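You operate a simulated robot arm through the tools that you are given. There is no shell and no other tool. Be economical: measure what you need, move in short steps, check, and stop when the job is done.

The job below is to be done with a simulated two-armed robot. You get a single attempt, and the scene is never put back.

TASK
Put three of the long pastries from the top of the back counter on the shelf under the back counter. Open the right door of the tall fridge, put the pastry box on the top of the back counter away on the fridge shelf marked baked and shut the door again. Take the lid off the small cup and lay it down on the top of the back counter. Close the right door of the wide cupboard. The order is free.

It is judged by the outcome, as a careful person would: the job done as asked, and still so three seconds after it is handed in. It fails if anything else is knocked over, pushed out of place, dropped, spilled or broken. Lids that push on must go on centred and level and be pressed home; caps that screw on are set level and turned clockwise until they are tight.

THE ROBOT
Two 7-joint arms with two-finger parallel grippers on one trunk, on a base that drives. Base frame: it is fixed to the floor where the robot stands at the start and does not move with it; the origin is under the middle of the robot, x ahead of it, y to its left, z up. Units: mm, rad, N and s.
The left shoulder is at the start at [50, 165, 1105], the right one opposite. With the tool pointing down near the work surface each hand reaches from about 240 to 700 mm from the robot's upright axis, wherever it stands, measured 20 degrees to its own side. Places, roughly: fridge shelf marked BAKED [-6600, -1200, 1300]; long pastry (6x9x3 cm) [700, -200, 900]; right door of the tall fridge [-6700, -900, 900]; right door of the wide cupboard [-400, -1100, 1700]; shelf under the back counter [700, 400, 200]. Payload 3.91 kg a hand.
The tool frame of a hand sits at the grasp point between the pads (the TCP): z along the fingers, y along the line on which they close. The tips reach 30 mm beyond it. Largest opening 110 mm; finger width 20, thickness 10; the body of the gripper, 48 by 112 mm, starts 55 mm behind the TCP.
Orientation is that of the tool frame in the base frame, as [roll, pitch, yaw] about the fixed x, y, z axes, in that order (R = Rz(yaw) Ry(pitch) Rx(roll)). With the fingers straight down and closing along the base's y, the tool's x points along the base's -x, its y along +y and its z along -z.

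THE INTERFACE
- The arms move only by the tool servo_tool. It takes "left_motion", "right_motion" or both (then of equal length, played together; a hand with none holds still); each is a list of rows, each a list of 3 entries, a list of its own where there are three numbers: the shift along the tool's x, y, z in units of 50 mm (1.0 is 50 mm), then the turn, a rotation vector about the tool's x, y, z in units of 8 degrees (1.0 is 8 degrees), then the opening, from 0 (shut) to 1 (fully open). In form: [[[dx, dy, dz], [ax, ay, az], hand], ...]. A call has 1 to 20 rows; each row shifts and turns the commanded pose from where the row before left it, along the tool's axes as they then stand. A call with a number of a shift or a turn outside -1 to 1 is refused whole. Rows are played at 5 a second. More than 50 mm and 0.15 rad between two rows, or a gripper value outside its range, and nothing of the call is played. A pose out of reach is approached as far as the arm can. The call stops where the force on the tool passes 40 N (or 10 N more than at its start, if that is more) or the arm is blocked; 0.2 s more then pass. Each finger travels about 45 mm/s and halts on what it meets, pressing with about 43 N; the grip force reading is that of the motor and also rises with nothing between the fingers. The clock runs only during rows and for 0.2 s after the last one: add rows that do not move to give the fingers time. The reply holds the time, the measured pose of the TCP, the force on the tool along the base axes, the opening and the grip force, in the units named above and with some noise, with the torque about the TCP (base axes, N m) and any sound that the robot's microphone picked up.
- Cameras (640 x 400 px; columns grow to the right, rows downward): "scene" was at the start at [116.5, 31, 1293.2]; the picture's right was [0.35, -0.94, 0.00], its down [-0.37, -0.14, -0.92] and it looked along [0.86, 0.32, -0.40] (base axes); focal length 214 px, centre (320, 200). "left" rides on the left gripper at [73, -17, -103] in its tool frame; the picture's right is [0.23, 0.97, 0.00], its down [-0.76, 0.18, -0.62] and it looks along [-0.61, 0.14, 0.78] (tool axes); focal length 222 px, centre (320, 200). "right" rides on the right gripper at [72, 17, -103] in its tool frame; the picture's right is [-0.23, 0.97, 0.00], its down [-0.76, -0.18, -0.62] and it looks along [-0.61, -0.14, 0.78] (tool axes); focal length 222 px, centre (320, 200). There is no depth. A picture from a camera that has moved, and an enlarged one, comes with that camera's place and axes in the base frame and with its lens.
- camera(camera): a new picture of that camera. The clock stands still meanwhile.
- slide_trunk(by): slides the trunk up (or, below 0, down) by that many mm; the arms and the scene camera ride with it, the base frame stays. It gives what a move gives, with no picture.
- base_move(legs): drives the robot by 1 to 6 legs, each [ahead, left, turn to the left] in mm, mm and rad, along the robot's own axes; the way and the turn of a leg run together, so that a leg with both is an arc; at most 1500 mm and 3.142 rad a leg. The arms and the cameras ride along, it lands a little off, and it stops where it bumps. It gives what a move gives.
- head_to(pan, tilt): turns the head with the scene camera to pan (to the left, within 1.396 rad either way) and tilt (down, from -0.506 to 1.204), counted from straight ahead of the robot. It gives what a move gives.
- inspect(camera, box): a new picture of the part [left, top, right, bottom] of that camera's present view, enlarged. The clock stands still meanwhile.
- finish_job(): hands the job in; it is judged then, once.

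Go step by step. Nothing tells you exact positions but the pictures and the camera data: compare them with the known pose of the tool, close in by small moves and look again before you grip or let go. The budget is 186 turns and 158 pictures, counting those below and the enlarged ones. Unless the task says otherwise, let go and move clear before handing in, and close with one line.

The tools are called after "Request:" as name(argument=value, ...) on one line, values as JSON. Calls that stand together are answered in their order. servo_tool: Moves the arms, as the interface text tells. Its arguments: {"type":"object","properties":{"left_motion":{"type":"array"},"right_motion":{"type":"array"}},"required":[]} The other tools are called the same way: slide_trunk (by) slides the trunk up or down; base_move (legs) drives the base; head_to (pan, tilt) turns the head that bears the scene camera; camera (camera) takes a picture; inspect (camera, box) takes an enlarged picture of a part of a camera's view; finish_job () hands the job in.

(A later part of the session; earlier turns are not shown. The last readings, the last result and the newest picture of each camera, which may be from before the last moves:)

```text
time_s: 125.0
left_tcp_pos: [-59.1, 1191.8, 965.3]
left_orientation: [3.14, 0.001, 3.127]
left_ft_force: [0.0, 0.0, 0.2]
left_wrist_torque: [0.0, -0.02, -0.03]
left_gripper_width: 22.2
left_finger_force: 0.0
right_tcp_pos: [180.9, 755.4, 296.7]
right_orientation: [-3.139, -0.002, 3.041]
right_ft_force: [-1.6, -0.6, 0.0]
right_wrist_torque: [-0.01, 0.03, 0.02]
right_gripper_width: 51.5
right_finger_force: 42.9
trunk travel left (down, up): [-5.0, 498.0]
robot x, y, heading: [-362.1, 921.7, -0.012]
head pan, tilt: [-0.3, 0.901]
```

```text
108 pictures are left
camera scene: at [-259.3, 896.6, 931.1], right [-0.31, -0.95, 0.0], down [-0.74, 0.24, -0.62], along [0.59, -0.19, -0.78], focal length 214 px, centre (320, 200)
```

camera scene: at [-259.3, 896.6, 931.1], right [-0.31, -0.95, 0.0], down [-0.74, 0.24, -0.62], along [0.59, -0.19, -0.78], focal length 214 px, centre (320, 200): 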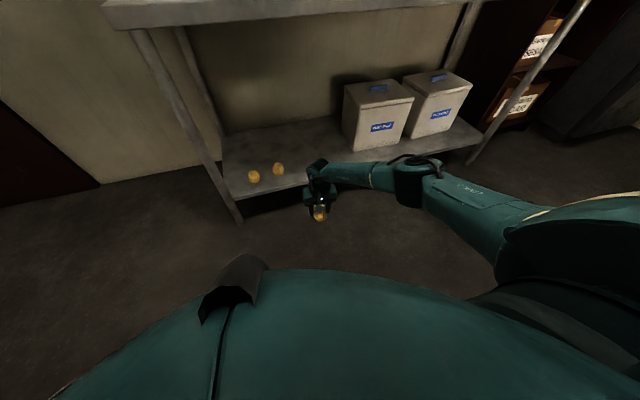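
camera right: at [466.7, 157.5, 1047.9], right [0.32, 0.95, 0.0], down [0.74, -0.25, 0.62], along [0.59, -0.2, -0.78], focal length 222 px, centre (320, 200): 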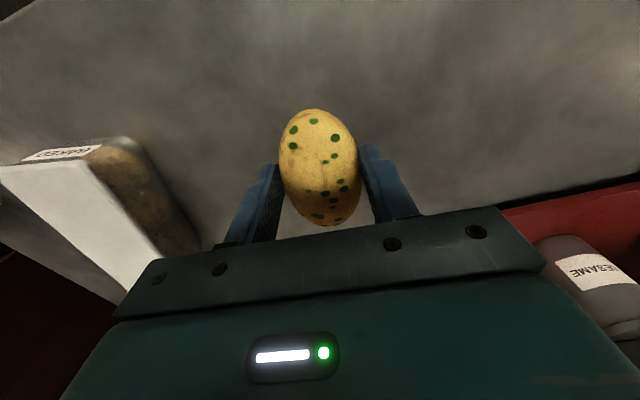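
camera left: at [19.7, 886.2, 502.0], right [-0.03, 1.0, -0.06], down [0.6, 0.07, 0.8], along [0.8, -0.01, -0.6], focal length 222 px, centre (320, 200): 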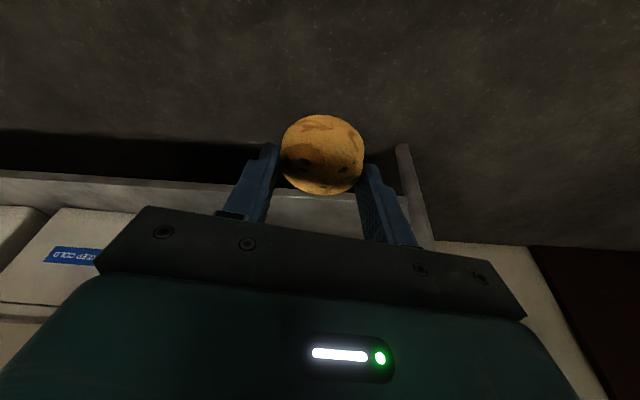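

Request:
base_move(legs=[[315, 0, 0.0]])

Request:
camera(camera="right")

Request:
camera(camera="scene")

```text
time_s: 127.1
left_tcp_pos: [250.0, 1186.9, 964.8]
left_orientation: [3.14, 0.002, 3.127]
left_ft_force: [-0.8, -0.3, 0.0]
left_wrist_torque: [-0.01, 0.02, 0.03]
left_gripper_width: 21.9
left_finger_force: 0.0
right_tcp_pos: [490.2, 750.4, 295.5]
right_orientation: [3.141, -0.001, 3.038]
right_ft_force: [0.3, -0.7, -0.1]
right_wrist_torque: [0.0, 0.0, 0.0]
right_gripper_width: 51.4
right_finger_force: 43.2
trunk travel left (down, up): [-5.0, 498.0]
robot x, y, heading: [-50.7, 914.5, -0.017]
head pan, tilt: [-0.3, 0.901]
```

```text
107 pictures are left
camera right: at [420.4, 775.1, 401.8], right [0.33, 0.95, 0.0], down [0.74, -0.25, 0.62], along [0.59, -0.2, -0.78], focal length 222 px, centre (320, 200)
```

right: 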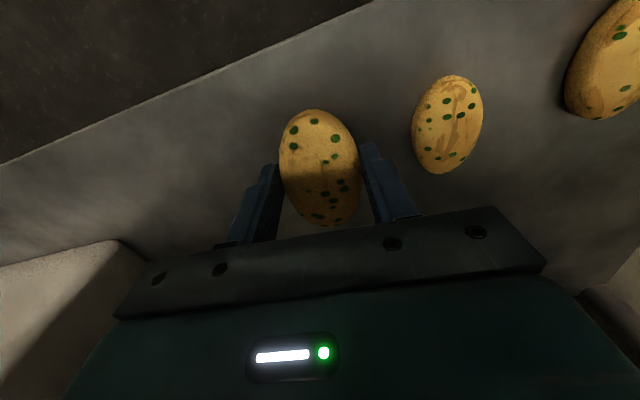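

```text
106 pictures are left
camera scene: at [50.7, 891.6, 931.1], right [-0.31, -0.95, 0.0], down [-0.74, 0.24, -0.62], along [0.59, -0.19, -0.78], focal length 214 px, centre (320, 200)
```

scene: 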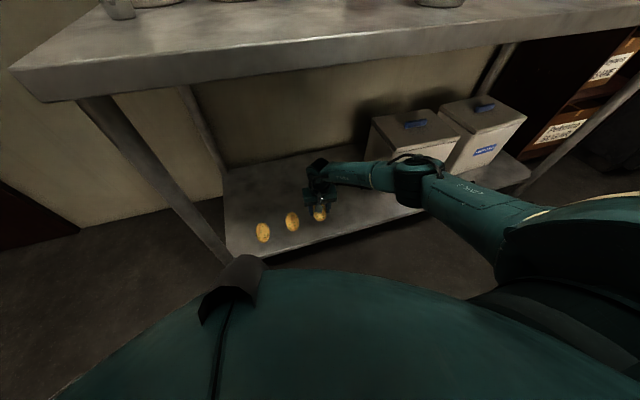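

Request:
servo_tool(right_motion=[[[-0.2, 0, 0], [0, 0, 0], 0.4], [[0, 0, 0.5], [0, 0, 0], 0.4], [[0, 0, 0.5], [0, 0, 0], 0.4], [[0, 0, 0.19], [0, 0, 0], 0.4], [[0, 0, 0], [0, 0, 0], 0.4], [[0, 0, 0], [0, 0, 0], 0.55], [[0, 0, 0], [0, 0, 0], 0.75], [[0, 0, 0], [0, 0, 0], 0.75], [[0, 0, 0], [0, 0, 0], 0.75], [[0, 0, -0.4], [0, 0, 0], 0.75], [[0, 0, -0.9], [0, 0, 0], 0.75]])

Request:
camera(camera="right")

Request:
base_move(legs=[[-330, 0, 0.014]])

Request:
head_to(pan=-0.3, tilt=0.7)

Request:
camera(camera="scene")

```text
time_s: 129.5
left_tcp_pos: [250.9, 1185.7, 964.7]
left_orientation: [3.141, 0.002, 3.129]
left_ft_force: [0.4, -0.7, -0.5]
left_wrist_torque: [0.0, 0.0, -0.04]
left_gripper_width: 22.1
left_finger_force: 0.1
right_tcp_pos: [497.9, 751.0, 319.5]
right_orientation: [-3.139, -0.001, 3.04]
right_ft_force: [-0.2, 0.0, -0.3]
right_wrist_torque: [0.0, 0.0, -0.01]
right_gripper_width: 82.3
right_finger_force: 0.0
right hand out of reach, approached as far as the arm can: row 3, 4
trunk travel left (down, up): [-5.0, 498.0]
robot x, y, heading: [-50.6, 921.4, -0.015]
head pan, tilt: [-0.3, 0.901]
```

```text
105 pictures are left
camera right: at [428.7, 775.8, 423.9], right [0.33, 0.95, 0.0], down [0.74, -0.25, 0.62], along [0.59, -0.2, -0.78], focal length 222 px, centre (320, 200)
```

right: 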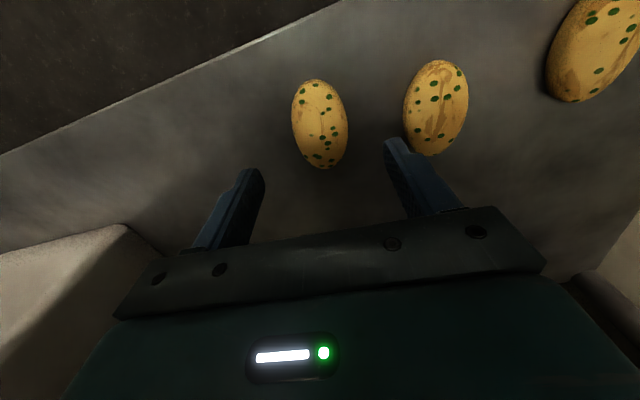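

```text
time_s: 131.7
left_tcp_pos: [-87.6, 1193.7, 964.7]
left_orientation: [3.14, 0.001, -3.14]
left_ft_force: [0.0, 0.0, -1.3]
left_wrist_torque: [0.01, -0.01, -0.04]
left_gripper_width: 22.1
left_finger_force: 0.0
right_tcp_pos: [168.8, 762.0, 318.4]
right_orientation: [3.141, -0.002, 3.054]
right_ft_force: [-0.7, -0.7, 0.8]
right_wrist_torque: [0.04, 0.02, 0.0]
right_gripper_width: 82.6
right_finger_force: 0.0
trunk travel left (down, up): [-5.0, 498.0]
robot x, y, heading: [-384.4, 920.8, -0.002]
head pan, tilt: [-0.3, 0.901]
```

```text
time_s: 132.4
left_tcp_pos: [-85.9, 1194.5, 964.8]
left_orientation: [3.14, 0.003, -3.141]
left_ft_force: [-0.3, 0.5, -1.4]
left_wrist_torque: [0.01, 0.04, -0.01]
left_gripper_width: 21.7
left_finger_force: 0.0
right_tcp_pos: [168.7, 762.8, 319.0]
right_orientation: [-3.138, -0.003, 3.053]
right_ft_force: [0.1, 0.1, 0.5]
right_wrist_torque: [-0.01, 0.01, -0.01]
right_gripper_width: 82.4
right_finger_force: 0.0
trunk travel left (down, up): [-5.0, 498.0]
robot x, y, heading: [-383.3, 919.3, 0.003]
head pan, tilt: [-0.3, 0.7]
```

```text
104 pictures are left
camera scene: at [-272.9, 893.2, 947.2], right [-0.3, -0.95, 0.0], down [-0.62, 0.19, -0.76], along [0.73, -0.23, -0.64], focal length 214 px, centre (320, 200)
```

scene: 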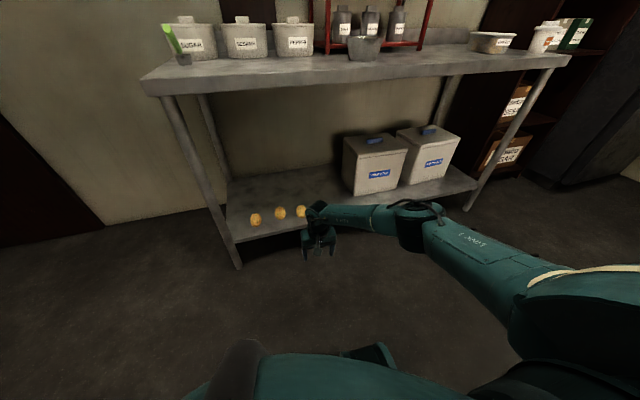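

All three pastries lie on the shelf. Next the lidded cup at the right end: raise up, drive over and look closely.

Request:
slide_trunk(by=320)

Request:
servo_tool(right_motion=[[[0, 0, -0.97], [0, 0, 0], 0.85], [[0, 0, -0.97], [0, 0, 0], 0.85], [[0, 0, -0.97], [0, 0, 0], 0.85], [[0, 0, -0.97], [0, 0, 0], 0.85], [[0, 0, -0.97], [0, 0, 0], 0.85], [[0, 0, -0.97], [0, 0, 0], 1], [[0, 0, -0.97], [0, 0, 0], 1], [[0, 0, -0.97], [0, 0, 0], 1], [[0, 0, -0.97], [0, 0, 0], 1], [[0, 0, -0.97], [0, 0, 0], 1]])

Request:
base_move(legs=[[0, -980, 0], [330, 0, 0]])

Request:
camera(camera="right")

Request:
head_to(pan=-0.5, tilt=0.8)

Request:
camera(camera="scene")

```text
time_s: 135.6
left_tcp_pos: [-86.1, 1194.3, 1284.7]
left_orientation: [3.14, 0.0, -3.14]
left_ft_force: [0.1, -0.2, 0.2]
left_wrist_torque: [-0.02, -0.02, 0.01]
left_gripper_width: 22.1
left_finger_force: 0.0
right_tcp_pos: [167.6, 762.3, 638.4]
right_orientation: [-3.139, -0.002, 3.054]
right_ft_force: [0.6, -0.1, 0.5]
right_wrist_torque: [0.02, -0.01, 0.0]
right_gripper_width: 82.6
right_finger_force: 0.1
trunk travel left (down, up): [-325.0, 178.0]
robot x, y, heading: [-381.2, 921.2, 0.002]
head pan, tilt: [-0.3, 0.7]
```

```text
time_s: 137.8
left_tcp_pos: [-86.8, 1193.0, 1284.3]
left_orientation: [3.141, 0.0, 3.141]
left_ft_force: [-0.6, -0.7, -0.1]
left_wrist_torque: [-0.01, -0.03, -0.02]
left_gripper_width: 22.0
left_finger_force: 0.2
right_tcp_pos: [169.6, 763.4, 1124.6]
right_orientation: [-3.139, -0.002, 3.054]
right_ft_force: [0.1, 0.1, -0.4]
right_wrist_torque: [0.0, 0.01, -0.02]
right_gripper_width: 109.9
right_finger_force: 0.0
trunk travel left (down, up): [-325.0, 178.0]
robot x, y, heading: [-382.0, 920.9, -0.003]
head pan, tilt: [-0.3, 0.7]
```

```text
time_s: 144.5
left_tcp_pos: [250.8, 252.3, 1284.3]
left_orientation: [3.141, 0.002, -3.122]
left_ft_force: [0.3, -0.3, -0.2]
left_wrist_torque: [-0.02, 0.0, 0.03]
left_gripper_width: 21.9
left_finger_force: 0.1
right_tcp_pos: [513.8, -174.5, 1122.1]
right_orientation: [-3.14, -0.001, 3.073]
right_ft_force: [0.5, -0.3, 0.4]
right_wrist_torque: [0.0, 0.02, 0.0]
right_gripper_width: 110.1
right_finger_force: 0.1
trunk travel left (down, up): [-325.0, 178.0]
robot x, y, heading: [-44.5, -28.8, 0.021]
head pan, tilt: [-0.3, 0.7]
```

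```text
103 pictures are left
camera right: at [443.1, -151.7, 1228.0], right [0.29, 0.96, 0.0], down [0.75, -0.23, 0.62], along [0.59, -0.18, -0.78], focal length 222 px, centre (320, 200)
```

right: 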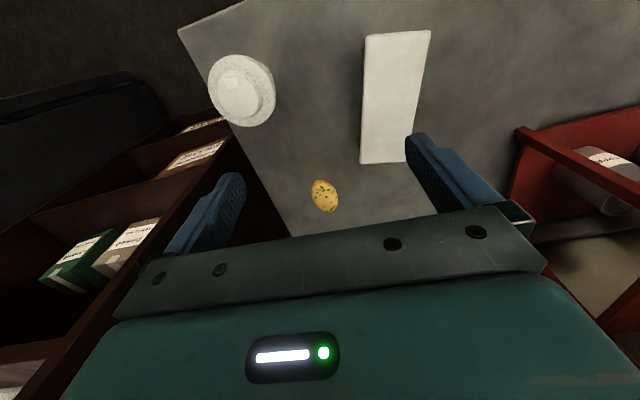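

```text
time_s: 145.3
left_tcp_pos: [249.1, 251.8, 1284.6]
left_orientation: [3.139, 0.001, -3.121]
left_ft_force: [-0.9, 0.6, -0.4]
left_wrist_torque: [0.01, 0.0, 0.0]
left_gripper_width: 21.9
left_finger_force: 0.0
right_tcp_pos: [513.6, -173.7, 1125.0]
right_orientation: [-3.141, -0.002, 3.072]
right_ft_force: [-0.2, -1.1, -0.3]
right_wrist_torque: [0.01, 0.01, -0.01]
right_gripper_width: 110.2
right_finger_force: 0.0
trunk travel left (down, up): [-325.0, 178.0]
robot x, y, heading: [-41.9, -31.9, 0.016]
head pan, tilt: [-0.499, 0.799]
```

```text
102 pictures are left
camera scene: at [58.6, -66.1, 1259.0], right [-0.46, -0.89, 0.0], down [-0.64, 0.33, -0.7], along [0.62, -0.32, -0.72], focal length 214 px, centre (320, 200)
```

scene: 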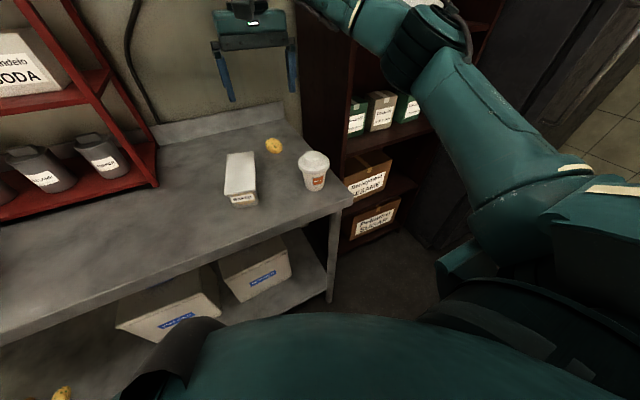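

Request:
inspect(camera="scene", box=[210, 125, 350, 215])

Request:
inspect(camera="right", box=[180, 20, 300, 150])

```text
4.44 times, centred on (280, 170) of scene
camera zoom: at [58.6, -66.1, 1259.0], right [-0.46, -0.89, 0.0], down [-0.64, 0.33, -0.7], along [0.62, -0.32, -0.72], focal length 953 px, centre (498, 333)
```

zoom: 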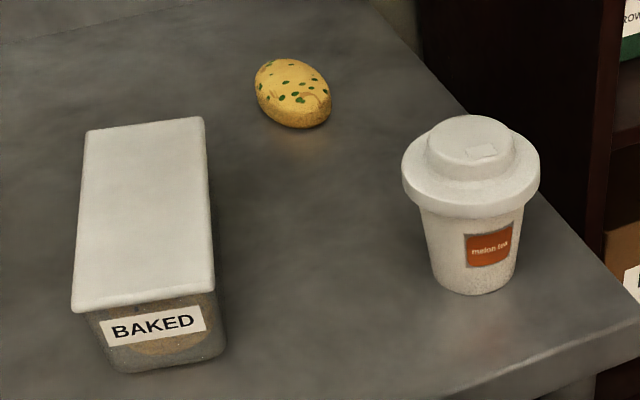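

```text
3.08 times, centred on (240, 85) of right
camera zoom: at [442.6, -151.6, 1228.2], right [0.29, 0.96, 0.0], down [0.75, -0.23, 0.62], along [0.59, -0.18, -0.78], focal length 684 px, centre (566, 554)
```

zoom: 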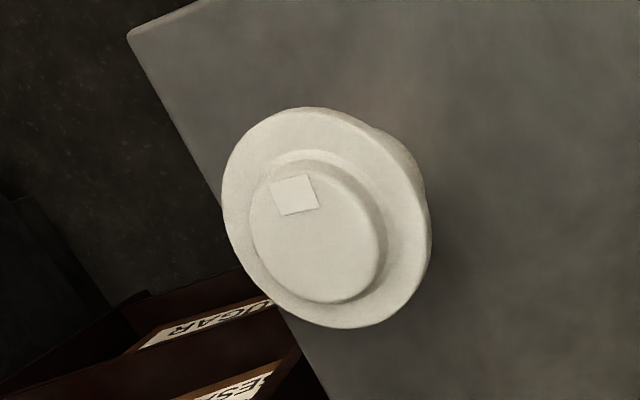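

The cup is a takeaway cup with a flanged lid (flange ≈82 mm, at about (472, -260, 925)). I'll move the right hand above it and look.

Request:
servo_tool(right_motion=[[[0.18, -0.44, 0.62], [0, 0, 0], 1], [[0.18, -0.44, 0.62], [0, 0, 0], 1], [[0.18, -0.44, 0.62], [0, 0, 0], 1], [[0.18, -0.44, 0.5], [0, 0, 0], 1], [[0, 0, 0], [0, 0, 0], 1]])

Request:
camera(camera="right")

Request:
inspect(camera="scene", box=[210, 80, 400, 215])

```text
time_s: 146.5
left_tcp_pos: [248.3, 252.3, 1284.7]
left_orientation: [3.138, 0.001, -3.119]
left_ft_force: [-0.2, 0.7, -0.1]
left_wrist_torque: [0.02, 0.01, 0.0]
left_gripper_width: 21.9
left_finger_force: 0.0
right_tcp_pos: [469.0, -259.1, 1003.2]
right_orientation: [-3.14, -0.001, 3.073]
right_ft_force: [-1.0, 0.9, 0.1]
right_wrist_torque: [0.01, 0.01, 0.0]
right_gripper_width: 110.2
right_finger_force: 0.0
trunk travel left (down, up): [-325.0, 178.0]
robot x, y, heading: [-41.5, -28.6, 0.019]
head pan, tilt: [-0.499, 0.799]
```

```text
99 pictures are left
camera right: at [399.5, -235.8, 1108.3], right [0.29, 0.96, 0.0], down [0.75, -0.23, 0.62], along [0.59, -0.18, -0.78], focal length 222 px, centre (320, 200)
```

right: 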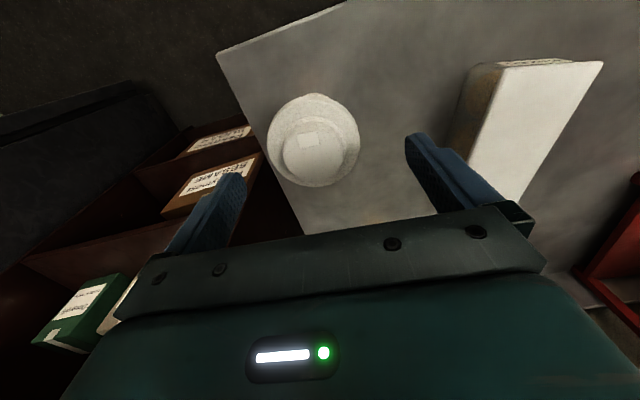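

```text
2.96 times, centred on (305, 148) of scene
camera zoom: at [58.6, -65.9, 1259.0], right [-0.46, -0.89, 0.0], down [-0.64, 0.33, -0.7], along [0.62, -0.32, -0.72], focal length 636 px, centre (364, 356)
```

zoom: 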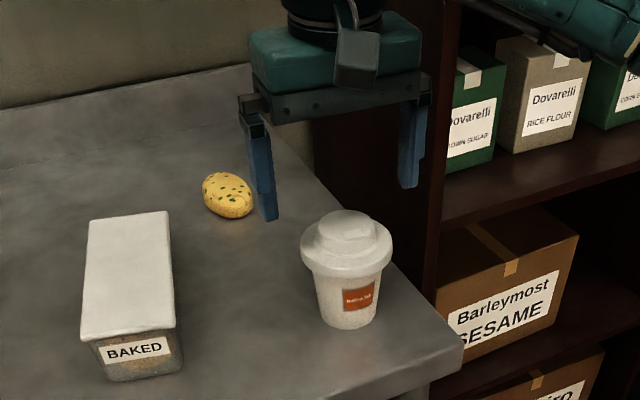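

Fine alignment +5/-4 mm, then descend to TCP z≈941 and close on the lid flange.

Request:
servo_tool(right_motion=[[[-0.1, -0.08, 0.6], [0, 0, 0], 1], [[0, 0, 0.62], [0, 0, 0], 1], [[0, 0, 0], [0, 0, 0], 0.85], [[0, 0, 0], [0, 0, 0], 0.7], [[0, 0, 0], [0, 0, 0], 0.65], [[0, 0, 0], [0, 0, 0], 0.65], [[0, 0, 0], [0, 0, 0], 0.65]])

Request:
camera(camera="right")

Request:
inspect(camera="scene", box=[250, 100, 370, 215])

```text
time_s: 148.1
left_tcp_pos: [248.2, 250.5, 1285.5]
left_orientation: [3.138, 0.003, -3.121]
left_ft_force: [-0.2, 0.1, -0.9]
left_wrist_torque: [0.0, -0.03, -0.01]
left_gripper_width: 21.9
left_finger_force: 0.0
right_tcp_pos: [475.0, -262.7, 945.0]
right_orientation: [3.141, -0.002, 3.074]
right_ft_force: [0.3, -0.3, -0.8]
right_wrist_torque: [-0.02, 0.0, -0.01]
right_gripper_width: 87.3
right_finger_force: 43.1
trunk travel left (down, up): [-325.0, 178.0]
robot x, y, heading: [-40.6, -26.8, 0.012]
head pan, tilt: [-0.499, 0.799]
```

```text
97 pictures are left
camera right: at [403.6, -240.8, 1050.0], right [0.29, 0.96, 0.0], down [0.75, -0.23, 0.62], along [0.59, -0.18, -0.78], focal length 222 px, centre (320, 200)
```

right: 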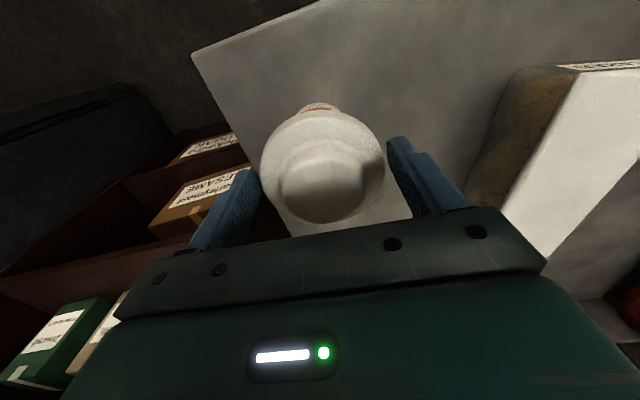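

```text
3.48 times, centred on (310, 158) of scene
camera zoom: at [58.6, -66.2, 1259.0], right [-0.46, -0.89, 0.0], down [-0.64, 0.33, -0.7], along [0.62, -0.32, -0.72], focal length 746 px, centre (355, 348)
```

zoom: 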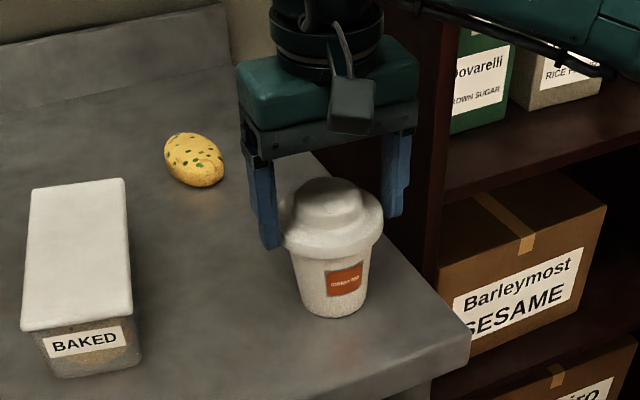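

The fingers hold the flange at 87 mm width. Lifting 12 mm slowly and checking whether the cup stays.

Request:
servo_tool(right_motion=[[[0, 0, -0.06], [0, 0, 0], 0.65], [[0, 0, -0.08], [0, 0, 0], 0.65], [[0, 0, -0.1], [0, 0, 0], 0.65], [[0, 0, 0], [0, 0, 0], 0.65]])

Request:
inspect(camera="scene", box=[250, 100, 370, 215])

```text
time_s: 149.1
left_tcp_pos: [249.3, 251.8, 1285.0]
left_orientation: [3.141, 0.002, -3.121]
left_ft_force: [-0.3, 0.3, -0.1]
left_wrist_torque: [0.01, -0.01, 0.0]
left_gripper_width: 21.9
left_finger_force: 0.1
right_tcp_pos: [475.5, -263.5, 957.1]
right_orientation: [3.141, -0.002, 3.074]
right_ft_force: [0.2, -0.7, -1.7]
right_wrist_torque: [-0.03, 0.02, 0.01]
right_gripper_width: 87.6
right_finger_force: 42.4
trunk travel left (down, up): [-325.0, 178.0]
robot x, y, heading: [-44.3, -30.4, 0.02]
head pan, tilt: [-0.499, 0.799]
```

```text
3.48 times, centred on (310, 158) of scene
camera zoom: at [58.7, -66.2, 1259.0], right [-0.46, -0.89, 0.0], down [-0.64, 0.33, -0.7], along [0.62, -0.32, -0.72], focal length 746 px, centre (355, 348)
```

zoom: 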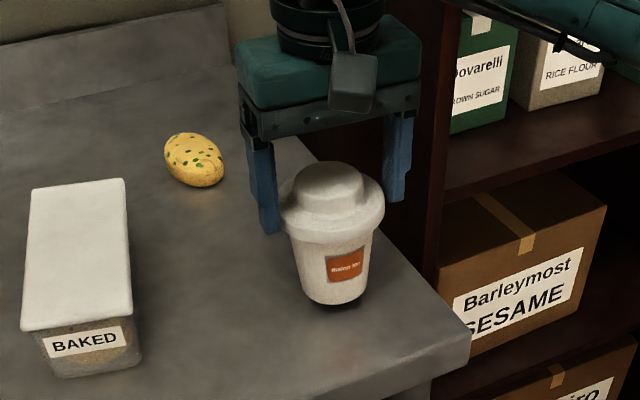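

The lid is snug and the cup comes along, so a second hand is needed. I'll set the cup back exactly, release, and move the base right so both hands can reach it.

Request:
servo_tool(right_motion=[[[0, 0, 0.12], [0, 0, 0], 0.65], [[0, 0, 0.11], [0, 0, 0], 0.65], [[0, 0, 0], [0, 0, 0], 0.65], [[0, 0, 0], [0, 0, 0], 0.9], [[0, 0, 0], [0, 0, 0], 1], [[0, 0, 0], [0, 0, 0], 1], [[0, 0, -0.9], [0, 0, 0], 1], [[0, 0, -0.9], [0, 0, 0], 1], [[0, 0, -0.9], [0, 0, 0], 1]])

Request:
inspect(camera="scene", box=[250, 100, 370, 215])

Request:
head_to(pan=-1.2, tilt=0.4)

Request:
camera(camera="scene")

```text
time_s: 151.1
left_tcp_pos: [248.9, 253.6, 1285.1]
left_orientation: [3.141, 0.003, -3.12]
left_ft_force: [0.0, 0.0, -0.5]
left_wrist_torque: [-0.01, 0.01, 0.01]
left_gripper_width: 22.1
left_finger_force: 0.0
right_tcp_pos: [474.0, -260.8, 1080.0]
right_orientation: [-3.14, -0.002, 3.074]
right_ft_force: [-0.8, -0.1, 0.7]
right_wrist_torque: [0.02, 0.0, 0.04]
right_gripper_width: 109.7
right_finger_force: 0.2
trunk travel left (down, up): [-325.0, 178.0]
robot x, y, heading: [-45.0, -33.1, 0.017]
head pan, tilt: [-0.499, 0.799]
```

```text
3.48 times, centred on (310, 158) of scene
camera zoom: at [58.1, -65.7, 1259.0], right [-0.46, -0.89, 0.0], down [-0.64, 0.33, -0.7], along [0.62, -0.32, -0.72], focal length 746 px, centre (355, 348)
```

zoom: 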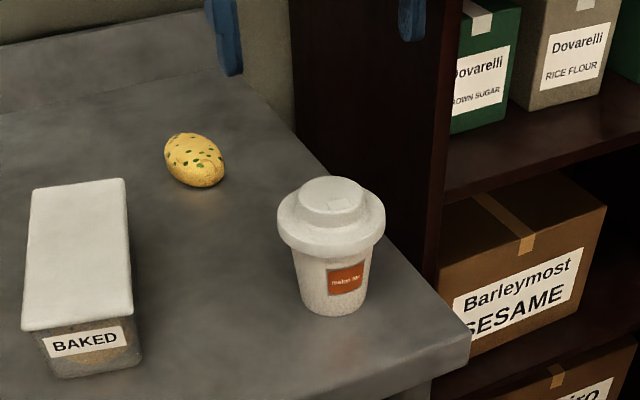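

```text
time_s: 152.1
left_tcp_pos: [249.1, 253.1, 1285.3]
left_orientation: [3.14, 0.003, -3.12]
left_ft_force: [0.3, 0.0, -0.5]
left_wrist_torque: [0.03, -0.01, -0.01]
left_gripper_width: 22.0
left_finger_force: 0.1
right_tcp_pos: [475.7, -260.9, 1079.7]
right_orientation: [3.141, -0.002, 3.073]
right_ft_force: [0.0, -0.3, 0.0]
right_wrist_torque: [0.01, -0.01, -0.04]
right_gripper_width: 109.8
right_finger_force: 0.1
trunk travel left (down, up): [-325.0, 178.0]
robot x, y, heading: [-45.4, -31.1, 0.018]
head pan, tilt: [-1.201, 0.4]
```

```text
93 pictures are left
camera scene: at [22.2, -114.5, 1294.1], right [-0.93, -0.38, 0.0], down [-0.15, 0.36, -0.92], along [0.35, -0.85, -0.39], focal length 214 px, centre (320, 200)
```

scene: 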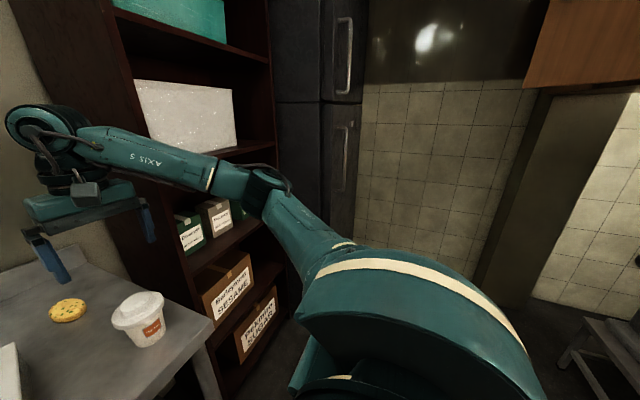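

The cup is back in place and stands upright. The rack front is at x≈600, so there is room; I'll retract the right hand, shift the base right by 230 and tilt the left tool 60° forward.

Request:
servo_tool(right_motion=[[[1, 0, -0.2], [0, 0, 0], 1], [[1, 0, -0.2], [0, 0, 0], 1]])

Request:
base_move(legs=[[0, -225, -0.018]])

Request:
servo_tool(left_motion=[[[0, 0, 0], [0, -1, 0], 1], [[0, 0, 0], [0, -1, 0], 1], [[0, 0, 0], [0, -1, 0], 1], [[0, 0, 0], [0, -1, 0], 1], [[0, 0, 0], [0, -1, 0], 1], [[0, 0, 0], [0, -1, 0], 1], [[0, 0, 0], [0, -1, 0], 1], [[0, 0, 0], [0, -0.5, 0], 1]])

Request:
head_to(pan=0, tilt=0.8)

Request:
camera(camera="scene")

```text
refused: row 1 steps farther than a row can; nothing moved
```

```text
time_s: 153.8
left_tcp_pos: [255.1, 24.2, 1285.1]
left_orientation: [3.141, 0.001, -3.134]
left_ft_force: [0.0, -0.6, 0.6]
left_wrist_torque: [0.01, 0.01, 0.02]
left_gripper_width: 22.0
left_finger_force: 0.1
right_tcp_pos: [475.0, -490.9, 1079.6]
right_orientation: [-3.141, -0.002, 3.062]
right_ft_force: [0.1, 0.1, 0.3]
right_wrist_torque: [-0.01, -0.02, -0.03]
right_gripper_width: 110.3
right_finger_force: 0.0
trunk travel left (down, up): [-325.0, 178.0]
robot x, y, heading: [-38.5, -250.9, 0.007]
head pan, tilt: [-1.201, 0.4]
```

```text
time_s: 155.6
left_tcp_pos: [256.1, 25.6, 1285.9]
left_orientation: [3.141, 1.051, -3.137]
left_ft_force: [0.1, -0.1, -0.3]
left_wrist_torque: [0.0, 0.01, -0.01]
left_gripper_width: 109.7
left_finger_force: 0.0
right_tcp_pos: [476.0, -490.5, 1079.7]
right_orientation: [-3.138, -0.001, 3.061]
right_ft_force: [-0.2, -0.1, 0.9]
right_wrist_torque: [-0.02, 0.01, 0.04]
right_gripper_width: 110.1
right_finger_force: 0.1
trunk travel left (down, up): [-325.0, 178.0]
robot x, y, heading: [-35.0, -251.6, 0.003]
head pan, tilt: [-1.201, 0.4]
```

```text
time_s: 157.0
left_tcp_pos: [254.0, 23.7, 1285.2]
left_orientation: [3.141, 1.049, -3.135]
left_ft_force: [0.1, -1.0, 0.8]
left_wrist_torque: [-0.01, 0.02, -0.03]
left_gripper_width: 110.0
left_finger_force: 0.1
right_tcp_pos: [475.9, -490.7, 1079.6]
right_orientation: [-3.139, 0.0, 3.059]
right_ft_force: [-0.1, 0.5, 0.2]
right_wrist_torque: [-0.02, -0.02, -0.03]
right_gripper_width: 109.8
right_finger_force: 0.0
trunk travel left (down, up): [-325.0, 178.0]
robot x, y, heading: [-36.5, -249.1, 0.006]
head pan, tilt: [0.0, 0.799]
```

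```text
92 pictures are left
camera scene: at [70.5, -251.9, 1259.0], right [0.01, -1.0, 0.0], down [-0.72, 0.0, -0.7], along [0.7, 0.0, -0.72], focal length 214 px, centre (320, 200)
```

scene: 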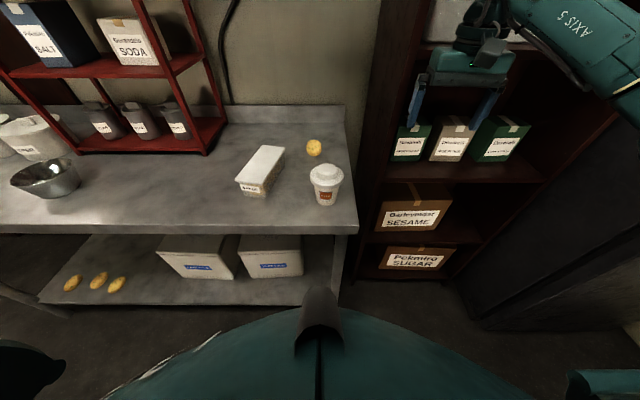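

Request:
servo_tool(left_motion=[[[0.485, -0.576, 0.56], [0, 0, 0], 1], [[0.485, -0.576, 0.56], [0, 0, 0], 1], [[0.485, -0.576, 0.56], [0, 0, 0], 1], [[0.485, -0.576, 0.56], [0, 0, 0], 1], [[0.485, -0.576, 0.56], [0, 0, 0], 1], [[0.485, -0.576, 0.56], [0, 0, 0], 1], [[0.485, -0.576, 0.56], [0, 0, 0], 1], [[0.485, -0.576, 0.56], [0, 0, 0], 1], [[0.485, -0.576, 0.56], [0, 0, 0], 1], [[0.485, -0.576, 0.56], [0, 0, 0], 1]])

Request:
camera(camera="scene")

Request:
camera(camera="left")

```text
time_s: 159.2
left_tcp_pos: [413.7, -141.9, 998.2]
left_orientation: [-3.141, 1.048, -3.136]
left_ft_force: [1.1, 0.0, -0.1]
left_wrist_torque: [0.0, -0.02, 0.03]
left_gripper_width: 109.8
left_finger_force: 0.0
left hand out of reach, approached as far as the arm can: row 3, 4, 7, 8, 9, 10
right_tcp_pos: [474.9, -489.9, 1080.8]
right_orientation: [-3.141, -0.002, 3.062]
right_ft_force: [0.0, 0.1, 0.5]
right_wrist_torque: [0.0, -0.01, -0.01]
right_gripper_width: 110.2
right_finger_force: 0.1
trunk travel left (down, up): [-325.0, 178.0]
robot x, y, heading: [-42.2, -249.3, 0.0]
head pan, tilt: [0.0, 0.799]
```

```text
91 pictures are left
camera scene: at [70.4, -251.8, 1259.0], right [0.01, -1.0, 0.0], down [-0.72, 0.0, -0.7], along [0.7, 0.0, -0.72], focal length 214 px, centre (320, 200)
```

scene: 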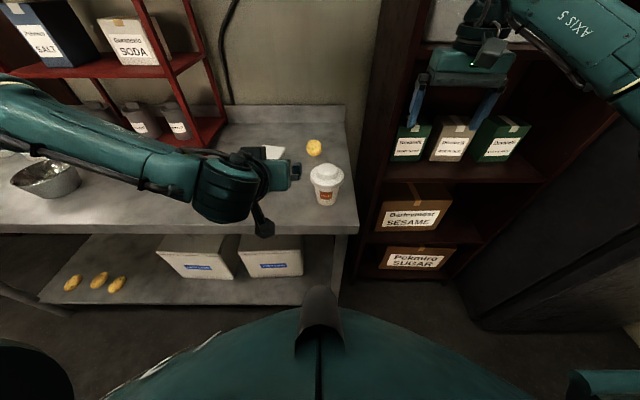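

```text
90 pictures are left
camera left: at [287.3, -159.5, 985.3], right [-0.12, 0.97, -0.2], down [-0.16, 0.18, 0.97], along [0.98, 0.15, 0.14], focal length 222 px, centre (320, 200)
```

left: 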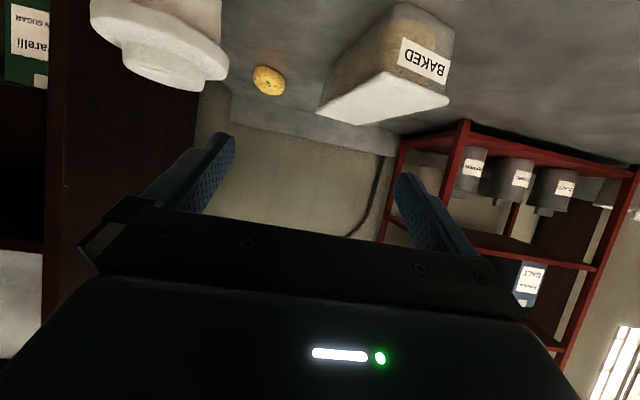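

The left arm can't get there pointing straight ahead; I'll yaw it 40° so it comes from its own side, then approach.

Request:
servo_tool(left_motion=[[[0, 0, 0], [0.866, 0, 0.5], 1], [[0, 0, 0], [0.866, 0, 0.5], 1], [[0, 0, 0], [0.866, 0, 0.5], 1], [[0, 0, 0], [0.866, 0, 0.5], 1], [[0, 0, 0], [0.866, 0, 0.5], 1], [[0.29, -0.387, 0.4], [0, 0, 0], 1], [[0.29, -0.387, 0.4], [0, 0, 0], 1], [[0.29, -0.387, 0.4], [0, 0, 0], 1]])

Request:
camera(camera="scene")

Request:
camera(camera="left")

```text
time_s: 161.0
left_tcp_pos: [396.2, -210.4, 927.3]
left_orientation: [3.139, 1.048, 2.448]
left_ft_force: [0.1, 0.6, -0.9]
left_wrist_torque: [-0.01, 0.03, 0.03]
left_gripper_width: 109.8
left_finger_force: 0.1
right_tcp_pos: [476.3, -491.3, 1079.6]
right_orientation: [-3.141, -0.001, 3.062]
right_ft_force: [-0.2, 0.2, 0.1]
right_wrist_torque: [0.01, -0.01, 0.01]
right_gripper_width: 109.9
right_finger_force: 0.0
trunk travel left (down, up): [-325.0, 178.0]
robot x, y, heading: [-38.1, -251.6, 0.006]
head pan, tilt: [0.0, 0.799]
```

```text
89 pictures are left
camera scene: at [70.7, -252.3, 1259.0], right [0.01, -1.0, 0.0], down [-0.72, 0.0, -0.7], along [0.7, 0.0, -0.72], focal length 214 px, centre (320, 200)
```

scene: 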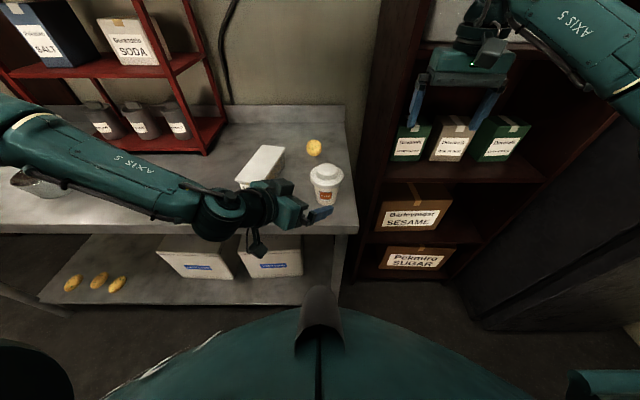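

```text
88 pictures are left
camera left: at [288.8, -142.9, 917.3], right [0.53, 0.82, -0.2], down [-0.01, 0.24, 0.97], along [0.85, -0.52, 0.14], focal length 222 px, centre (320, 200)
```

left: 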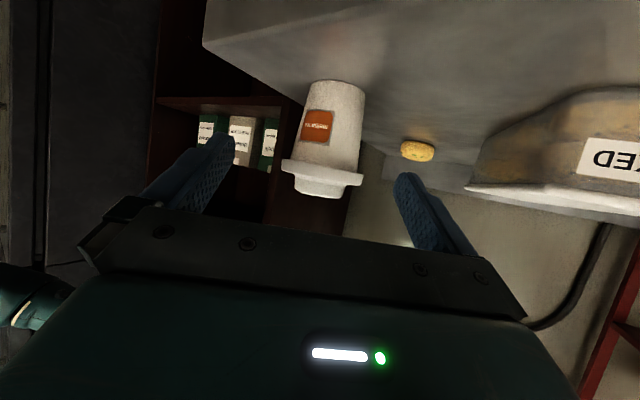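

Now reachable. I'll shift 11 mm sideways and slide the open left fingers around the cup body below the flange.

Request:
servo_tool(left_motion=[[[0, 0.22, 0], [0, 0, 0], 1], [[0.067, 0, 0.6], [0, 0, 0], 1], [[0.067, 0, 0.6], [0, 0, 0], 1], [[0, 0, 0], [0, 0, 0], 1]])

Request:
camera(camera="left")

Request:
inspect(camera="scene", box=[250, 130, 390, 250])

```text
time_s: 162.0
left_tcp_pos: [435.0, -197.8, 918.0]
left_orientation: [3.139, 1.046, 2.446]
left_ft_force: [0.1, 0.1, -0.7]
left_wrist_torque: [-0.05, 0.04, 0.02]
left_gripper_width: 110.3
left_finger_force: 0.0
left hand out of reach, approached as far as the arm can: row 2, 3
right_tcp_pos: [476.6, -490.6, 1080.2]
right_orientation: [-3.14, -0.001, 3.061]
right_ft_force: [-0.8, 0.3, 1.0]
right_wrist_torque: [0.01, -0.01, -0.01]
right_gripper_width: 109.8
right_finger_force: 0.1
trunk travel left (down, up): [-325.0, 178.0]
robot x, y, heading: [-40.0, -252.5, 0.003]
head pan, tilt: [0.0, 0.799]
```

```text
87 pictures are left
camera left: at [328.1, -130.0, 907.3], right [0.53, 0.82, -0.2], down [-0.01, 0.24, 0.97], along [0.85, -0.52, 0.14], focal length 222 px, centre (320, 200)
```

left: 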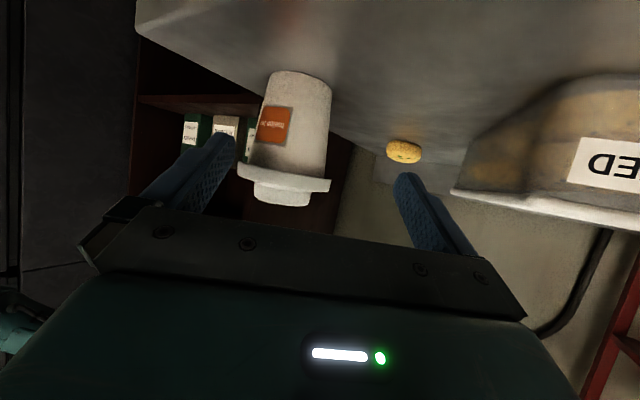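

```text
3.33 times, centred on (320, 190) of scene
camera zoom: at [70.4, -251.8, 1259.0], right [0.01, -1.0, 0.0], down [-0.72, 0.0, -0.7], along [0.7, 0.0, -0.72], focal length 715 px, centre (320, 233)
```

zoom: 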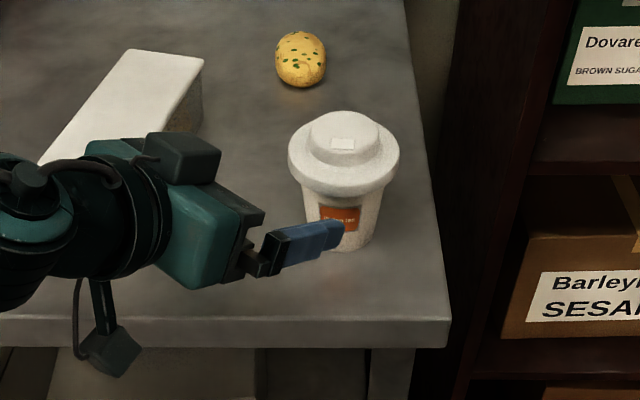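

The left arm is at its lateral limit; I'll use the base and trunk for the remaining approach. First the sideways shift and lowering.

Request:
servo_tool(right_motion=[[[0.9, 0, 0], [0, 0, 0], 1], [[0.9, 0, 0], [0, 0, 0], 1]])

Request:
base_move(legs=[[-15, -18, -0.003]])

Request:
slide_trunk(by=-42)

Request:
camera(camera="left")

```text
time_s: 162.6
left_tcp_pos: [435.6, -197.0, 917.7]
left_orientation: [3.138, 1.048, 2.447]
left_ft_force: [-0.2, 1.0, 0.3]
left_wrist_torque: [0.0, 0.02, -0.02]
left_gripper_width: 109.9
left_finger_force: 0.1
right_tcp_pos: [385.3, -485.0, 1079.1]
right_orientation: [-3.14, -0.003, 3.062]
right_ft_force: [0.4, 0.1, -0.9]
right_wrist_torque: [0.01, -0.01, 0.01]
right_gripper_width: 109.9
right_finger_force: 0.0
trunk travel left (down, up): [-325.0, 178.0]
robot x, y, heading: [-39.4, -251.9, -0.0]
head pan, tilt: [0.0, 0.799]
```

```text
time_s: 163.4
left_tcp_pos: [420.7, -216.2, 917.0]
left_orientation: [3.137, 1.049, 2.445]
left_ft_force: [-0.7, 0.0, 0.7]
left_wrist_torque: [0.01, 0.0, 0.04]
left_gripper_width: 109.9
left_finger_force: 0.1
right_tcp_pos: [370.0, -503.5, 1078.4]
right_orientation: [3.141, -0.002, 3.058]
right_ft_force: [-0.3, 0.7, -0.4]
right_wrist_torque: [0.03, -0.02, -0.01]
right_gripper_width: 109.8
right_finger_force: 0.0
trunk travel left (down, up): [-325.0, 178.0]
robot x, y, heading: [-55.3, -269.4, 0.003]
head pan, tilt: [0.0, 0.799]
```

```text
time_s: 164.3
left_tcp_pos: [421.4, -216.2, 876.3]
left_orientation: [3.138, 1.049, 2.444]
left_ft_force: [0.5, 0.6, -0.3]
left_wrist_torque: [0.01, 0.0, -0.01]
left_gripper_width: 110.1
left_finger_force: 0.0
right_tcp_pos: [370.1, -502.5, 1037.3]
right_orientation: [3.141, -0.001, 3.06]
right_ft_force: [0.9, -0.2, 0.6]
right_wrist_torque: [-0.03, 0.0, 0.01]
right_gripper_width: 110.0
right_finger_force: 0.0
trunk travel left (down, up): [-283.0, 220.0]
robot x, y, heading: [-54.2, -268.4, 0.001]
head pan, tilt: [0.0, 0.799]
```

```text
85 pictures are left
camera left: at [313.6, -148.5, 865.5], right [0.54, 0.82, -0.2], down [-0.01, 0.24, 0.97], along [0.84, -0.52, 0.14], focal length 222 px, centre (320, 200)
```

left: 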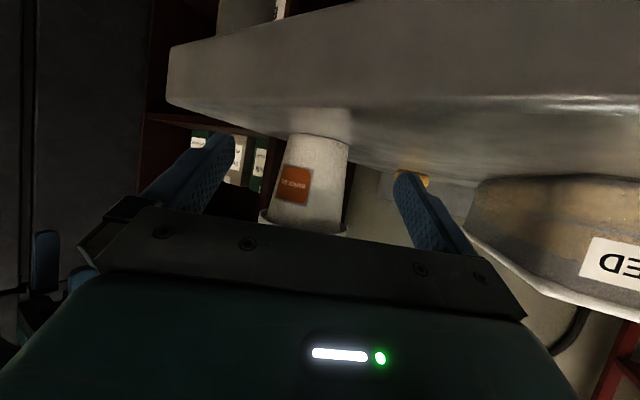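

Centred. Driving the base diagonally 52 mm so the cup sits between the left fingers.

Request:
base_move(legs=[[38, -36, 0]])

Request:
camera(camera="left")

Request:
inspect(camera="scene", box=[230, 110, 390, 250])

```text
time_s: 165.2
left_tcp_pos: [459.5, -253.8, 875.7]
left_orientation: [3.137, 1.048, 2.443]
left_ft_force: [-0.6, -0.7, -0.5]
left_wrist_torque: [0.05, -0.05, 0.01]
left_gripper_width: 110.1
left_finger_force: 0.1
right_tcp_pos: [409.1, -539.7, 1037.5]
right_orientation: [-3.141, -0.003, 3.057]
right_ft_force: [0.4, -0.3, 0.2]
right_wrist_torque: [0.01, 0.04, 0.02]
right_gripper_width: 109.8
right_finger_force: 0.0
trunk travel left (down, up): [-283.0, 220.0]
robot x, y, heading: [-14.0, -304.1, 0.006]
head pan, tilt: [0.0, 0.799]
```

```text
84 pictures are left
camera left: at [352.0, -184.7, 865.3], right [0.54, 0.82, -0.2], down [-0.01, 0.24, 0.97], along [0.84, -0.52, 0.13], focal length 222 px, centre (320, 200)
```

left: 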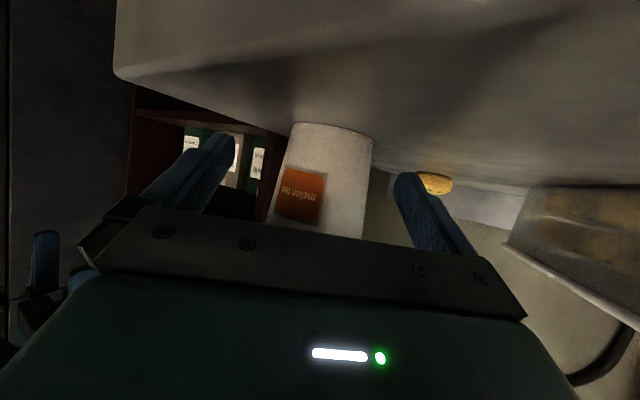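

```text
2.86 times, centred on (310, 180) of scene
camera zoom: at [94.2, -305.8, 1216.9], right [0.0, -1.0, 0.0], down [-0.72, 0.0, -0.7], along [0.7, 0.0, -0.72], focal length 613 px, centre (349, 257)
```

zoom: 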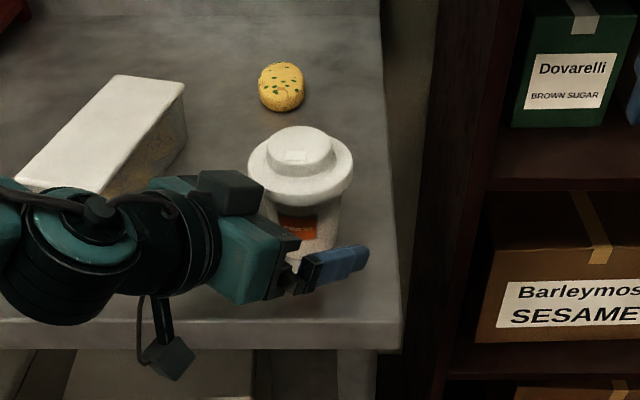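

Cup body is between the left fingers. Closing the left hand gently on it.

Request:
servo_tool(left_motion=[[[0, 0, 0], [0, 0, 0], 0.8], [[0, 0, 0], [0, 0, 0], 0.65], [[0, 0, 0], [0, 0, 0], 0.55], [[0, 0, 0], [0, 0, 0], 0.45], [[0, 0, 0], [0, 0, 0], 0.4], [[0, 0, 0], [0, 0, 0], 0.35], [[0, 0, 0], [0, 0, 0], 0.35]])

Request:
camera(camera="left")

Request:
inspect(camera="scene", box=[230, 110, 390, 250])

```text
time_s: 166.8
left_tcp_pos: [459.4, -252.9, 876.1]
left_orientation: [3.138, 1.05, 2.447]
left_ft_force: [1.2, 1.0, 1.1]
left_wrist_torque: [0.02, -0.05, 0.04]
left_gripper_width: 61.0
left_finger_force: 43.1
right_tcp_pos: [407.4, -539.2, 1038.2]
right_orientation: [-3.14, -0.002, 3.059]
right_ft_force: [0.3, 0.1, -0.7]
right_wrist_torque: [0.03, -0.05, 0.0]
right_gripper_width: 110.2
right_finger_force: 0.0
trunk travel left (down, up): [-283.0, 220.0]
robot x, y, heading: [-18.3, -302.9, 0.001]
head pan, tilt: [0.0, 0.799]
```

```text
82 pictures are left
camera left: at [351.9, -184.4, 865.4], right [0.54, 0.82, -0.2], down [-0.01, 0.24, 0.97], along [0.84, -0.52, 0.14], focal length 222 px, centre (320, 200)
```

left: 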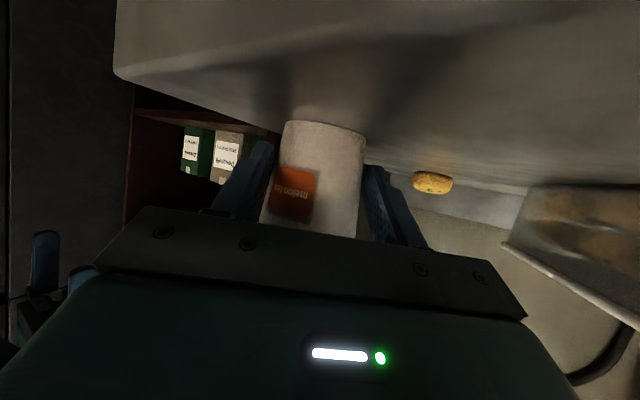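

```text
2.86 times, centred on (310, 180) of scene
camera zoom: at [93.8, -305.4, 1217.0], right [0.0, -1.0, 0.0], down [-0.72, 0.0, -0.7], along [0.7, 0.0, -0.72], focal length 613 px, centre (349, 257)
```

zoom: 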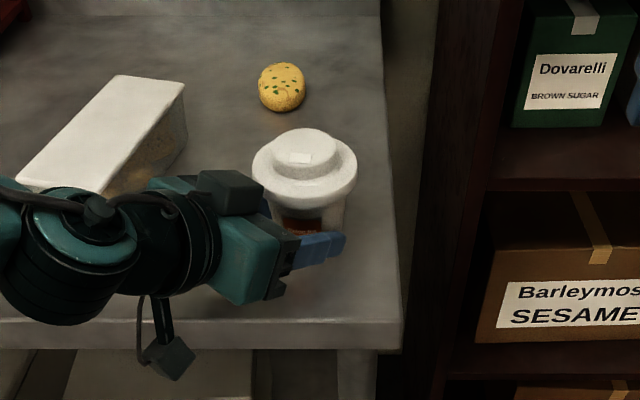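

The left hand holds the cup (61 mm). Now bringing the right hand above the lid, yawed so its fingers clear the left gripper.

Request:
servo_tool(right_motion=[[[0, 0, 0], [0, 0, 0.9], 1], [[0, 0, 0], [0, 0, 0.9], 1], [[0, 0, 0], [0, 0, 0.9], 1], [[0, 0, 0], [0, 0, 0.9], 1], [[0, 0, 0], [0, 0, 0.8], 1], [[0.42, 0.832, 0.093], [0, 0, 0], 1], [[0.42, 0.832, 0.093], [0, 0, 0], 1], [[0.42, 0.832, 0.093], [0, 0, 0], 1], [[0.42, 0.832, 0.093], [0, 0, 0], 1], [[0.42, 0.832, 0.093], [0, 0, 0], 1], [[0.42, 0.832, 0.093], [0, 0, 0], 1], [[0, 0, 0], [0, 0, 0], 1]])

Request:
camera(camera="right")

Request:
camera(camera="scene")

```text
time_s: 169.4
left_tcp_pos: [459.9, -252.5, 876.0]
left_orientation: [3.138, 1.047, 2.444]
left_ft_force: [0.3, -0.8, -0.4]
left_wrist_torque: [-0.02, -0.04, -0.04]
left_gripper_width: 60.5
left_finger_force: 42.7
right_tcp_pos: [473.1, -266.6, 1004.0]
right_orientation: [-3.139, 0.001, 2.444]
right_ft_force: [0.0, -0.3, 0.1]
right_wrist_torque: [-0.01, -0.03, 0.0]
right_gripper_width: 110.2
right_finger_force: 0.1
trunk travel left (down, up): [-283.0, 220.0]
robot x, y, heading: [-13.5, -302.9, -0.001]
head pan, tilt: [0.0, 0.799]
```

```text
80 pictures are left
camera right: at [429.0, -206.6, 1109.5], right [0.8, 0.6, 0.0], down [0.47, -0.63, 0.62], along [0.37, -0.5, -0.78], focal length 222 px, centre (320, 200)
```

right: 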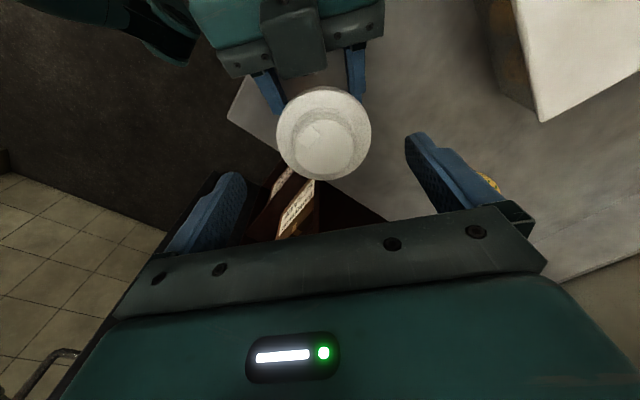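

```text
79 pictures are left
camera scene: at [93.8, -305.5, 1217.0], right [0.0, -1.0, 0.0], down [-0.72, 0.0, -0.7], along [0.7, 0.0, -0.72], focal length 214 px, centre (320, 200)
```

scene: 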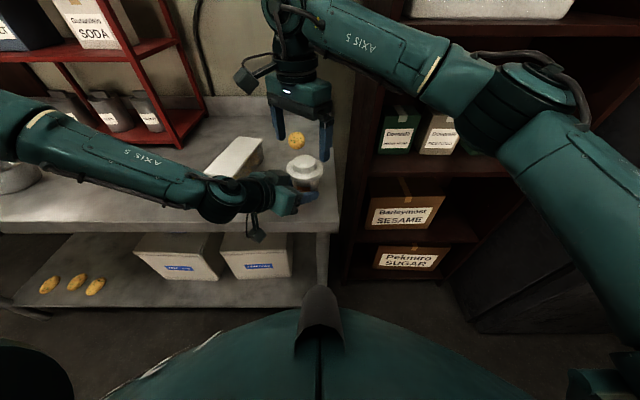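

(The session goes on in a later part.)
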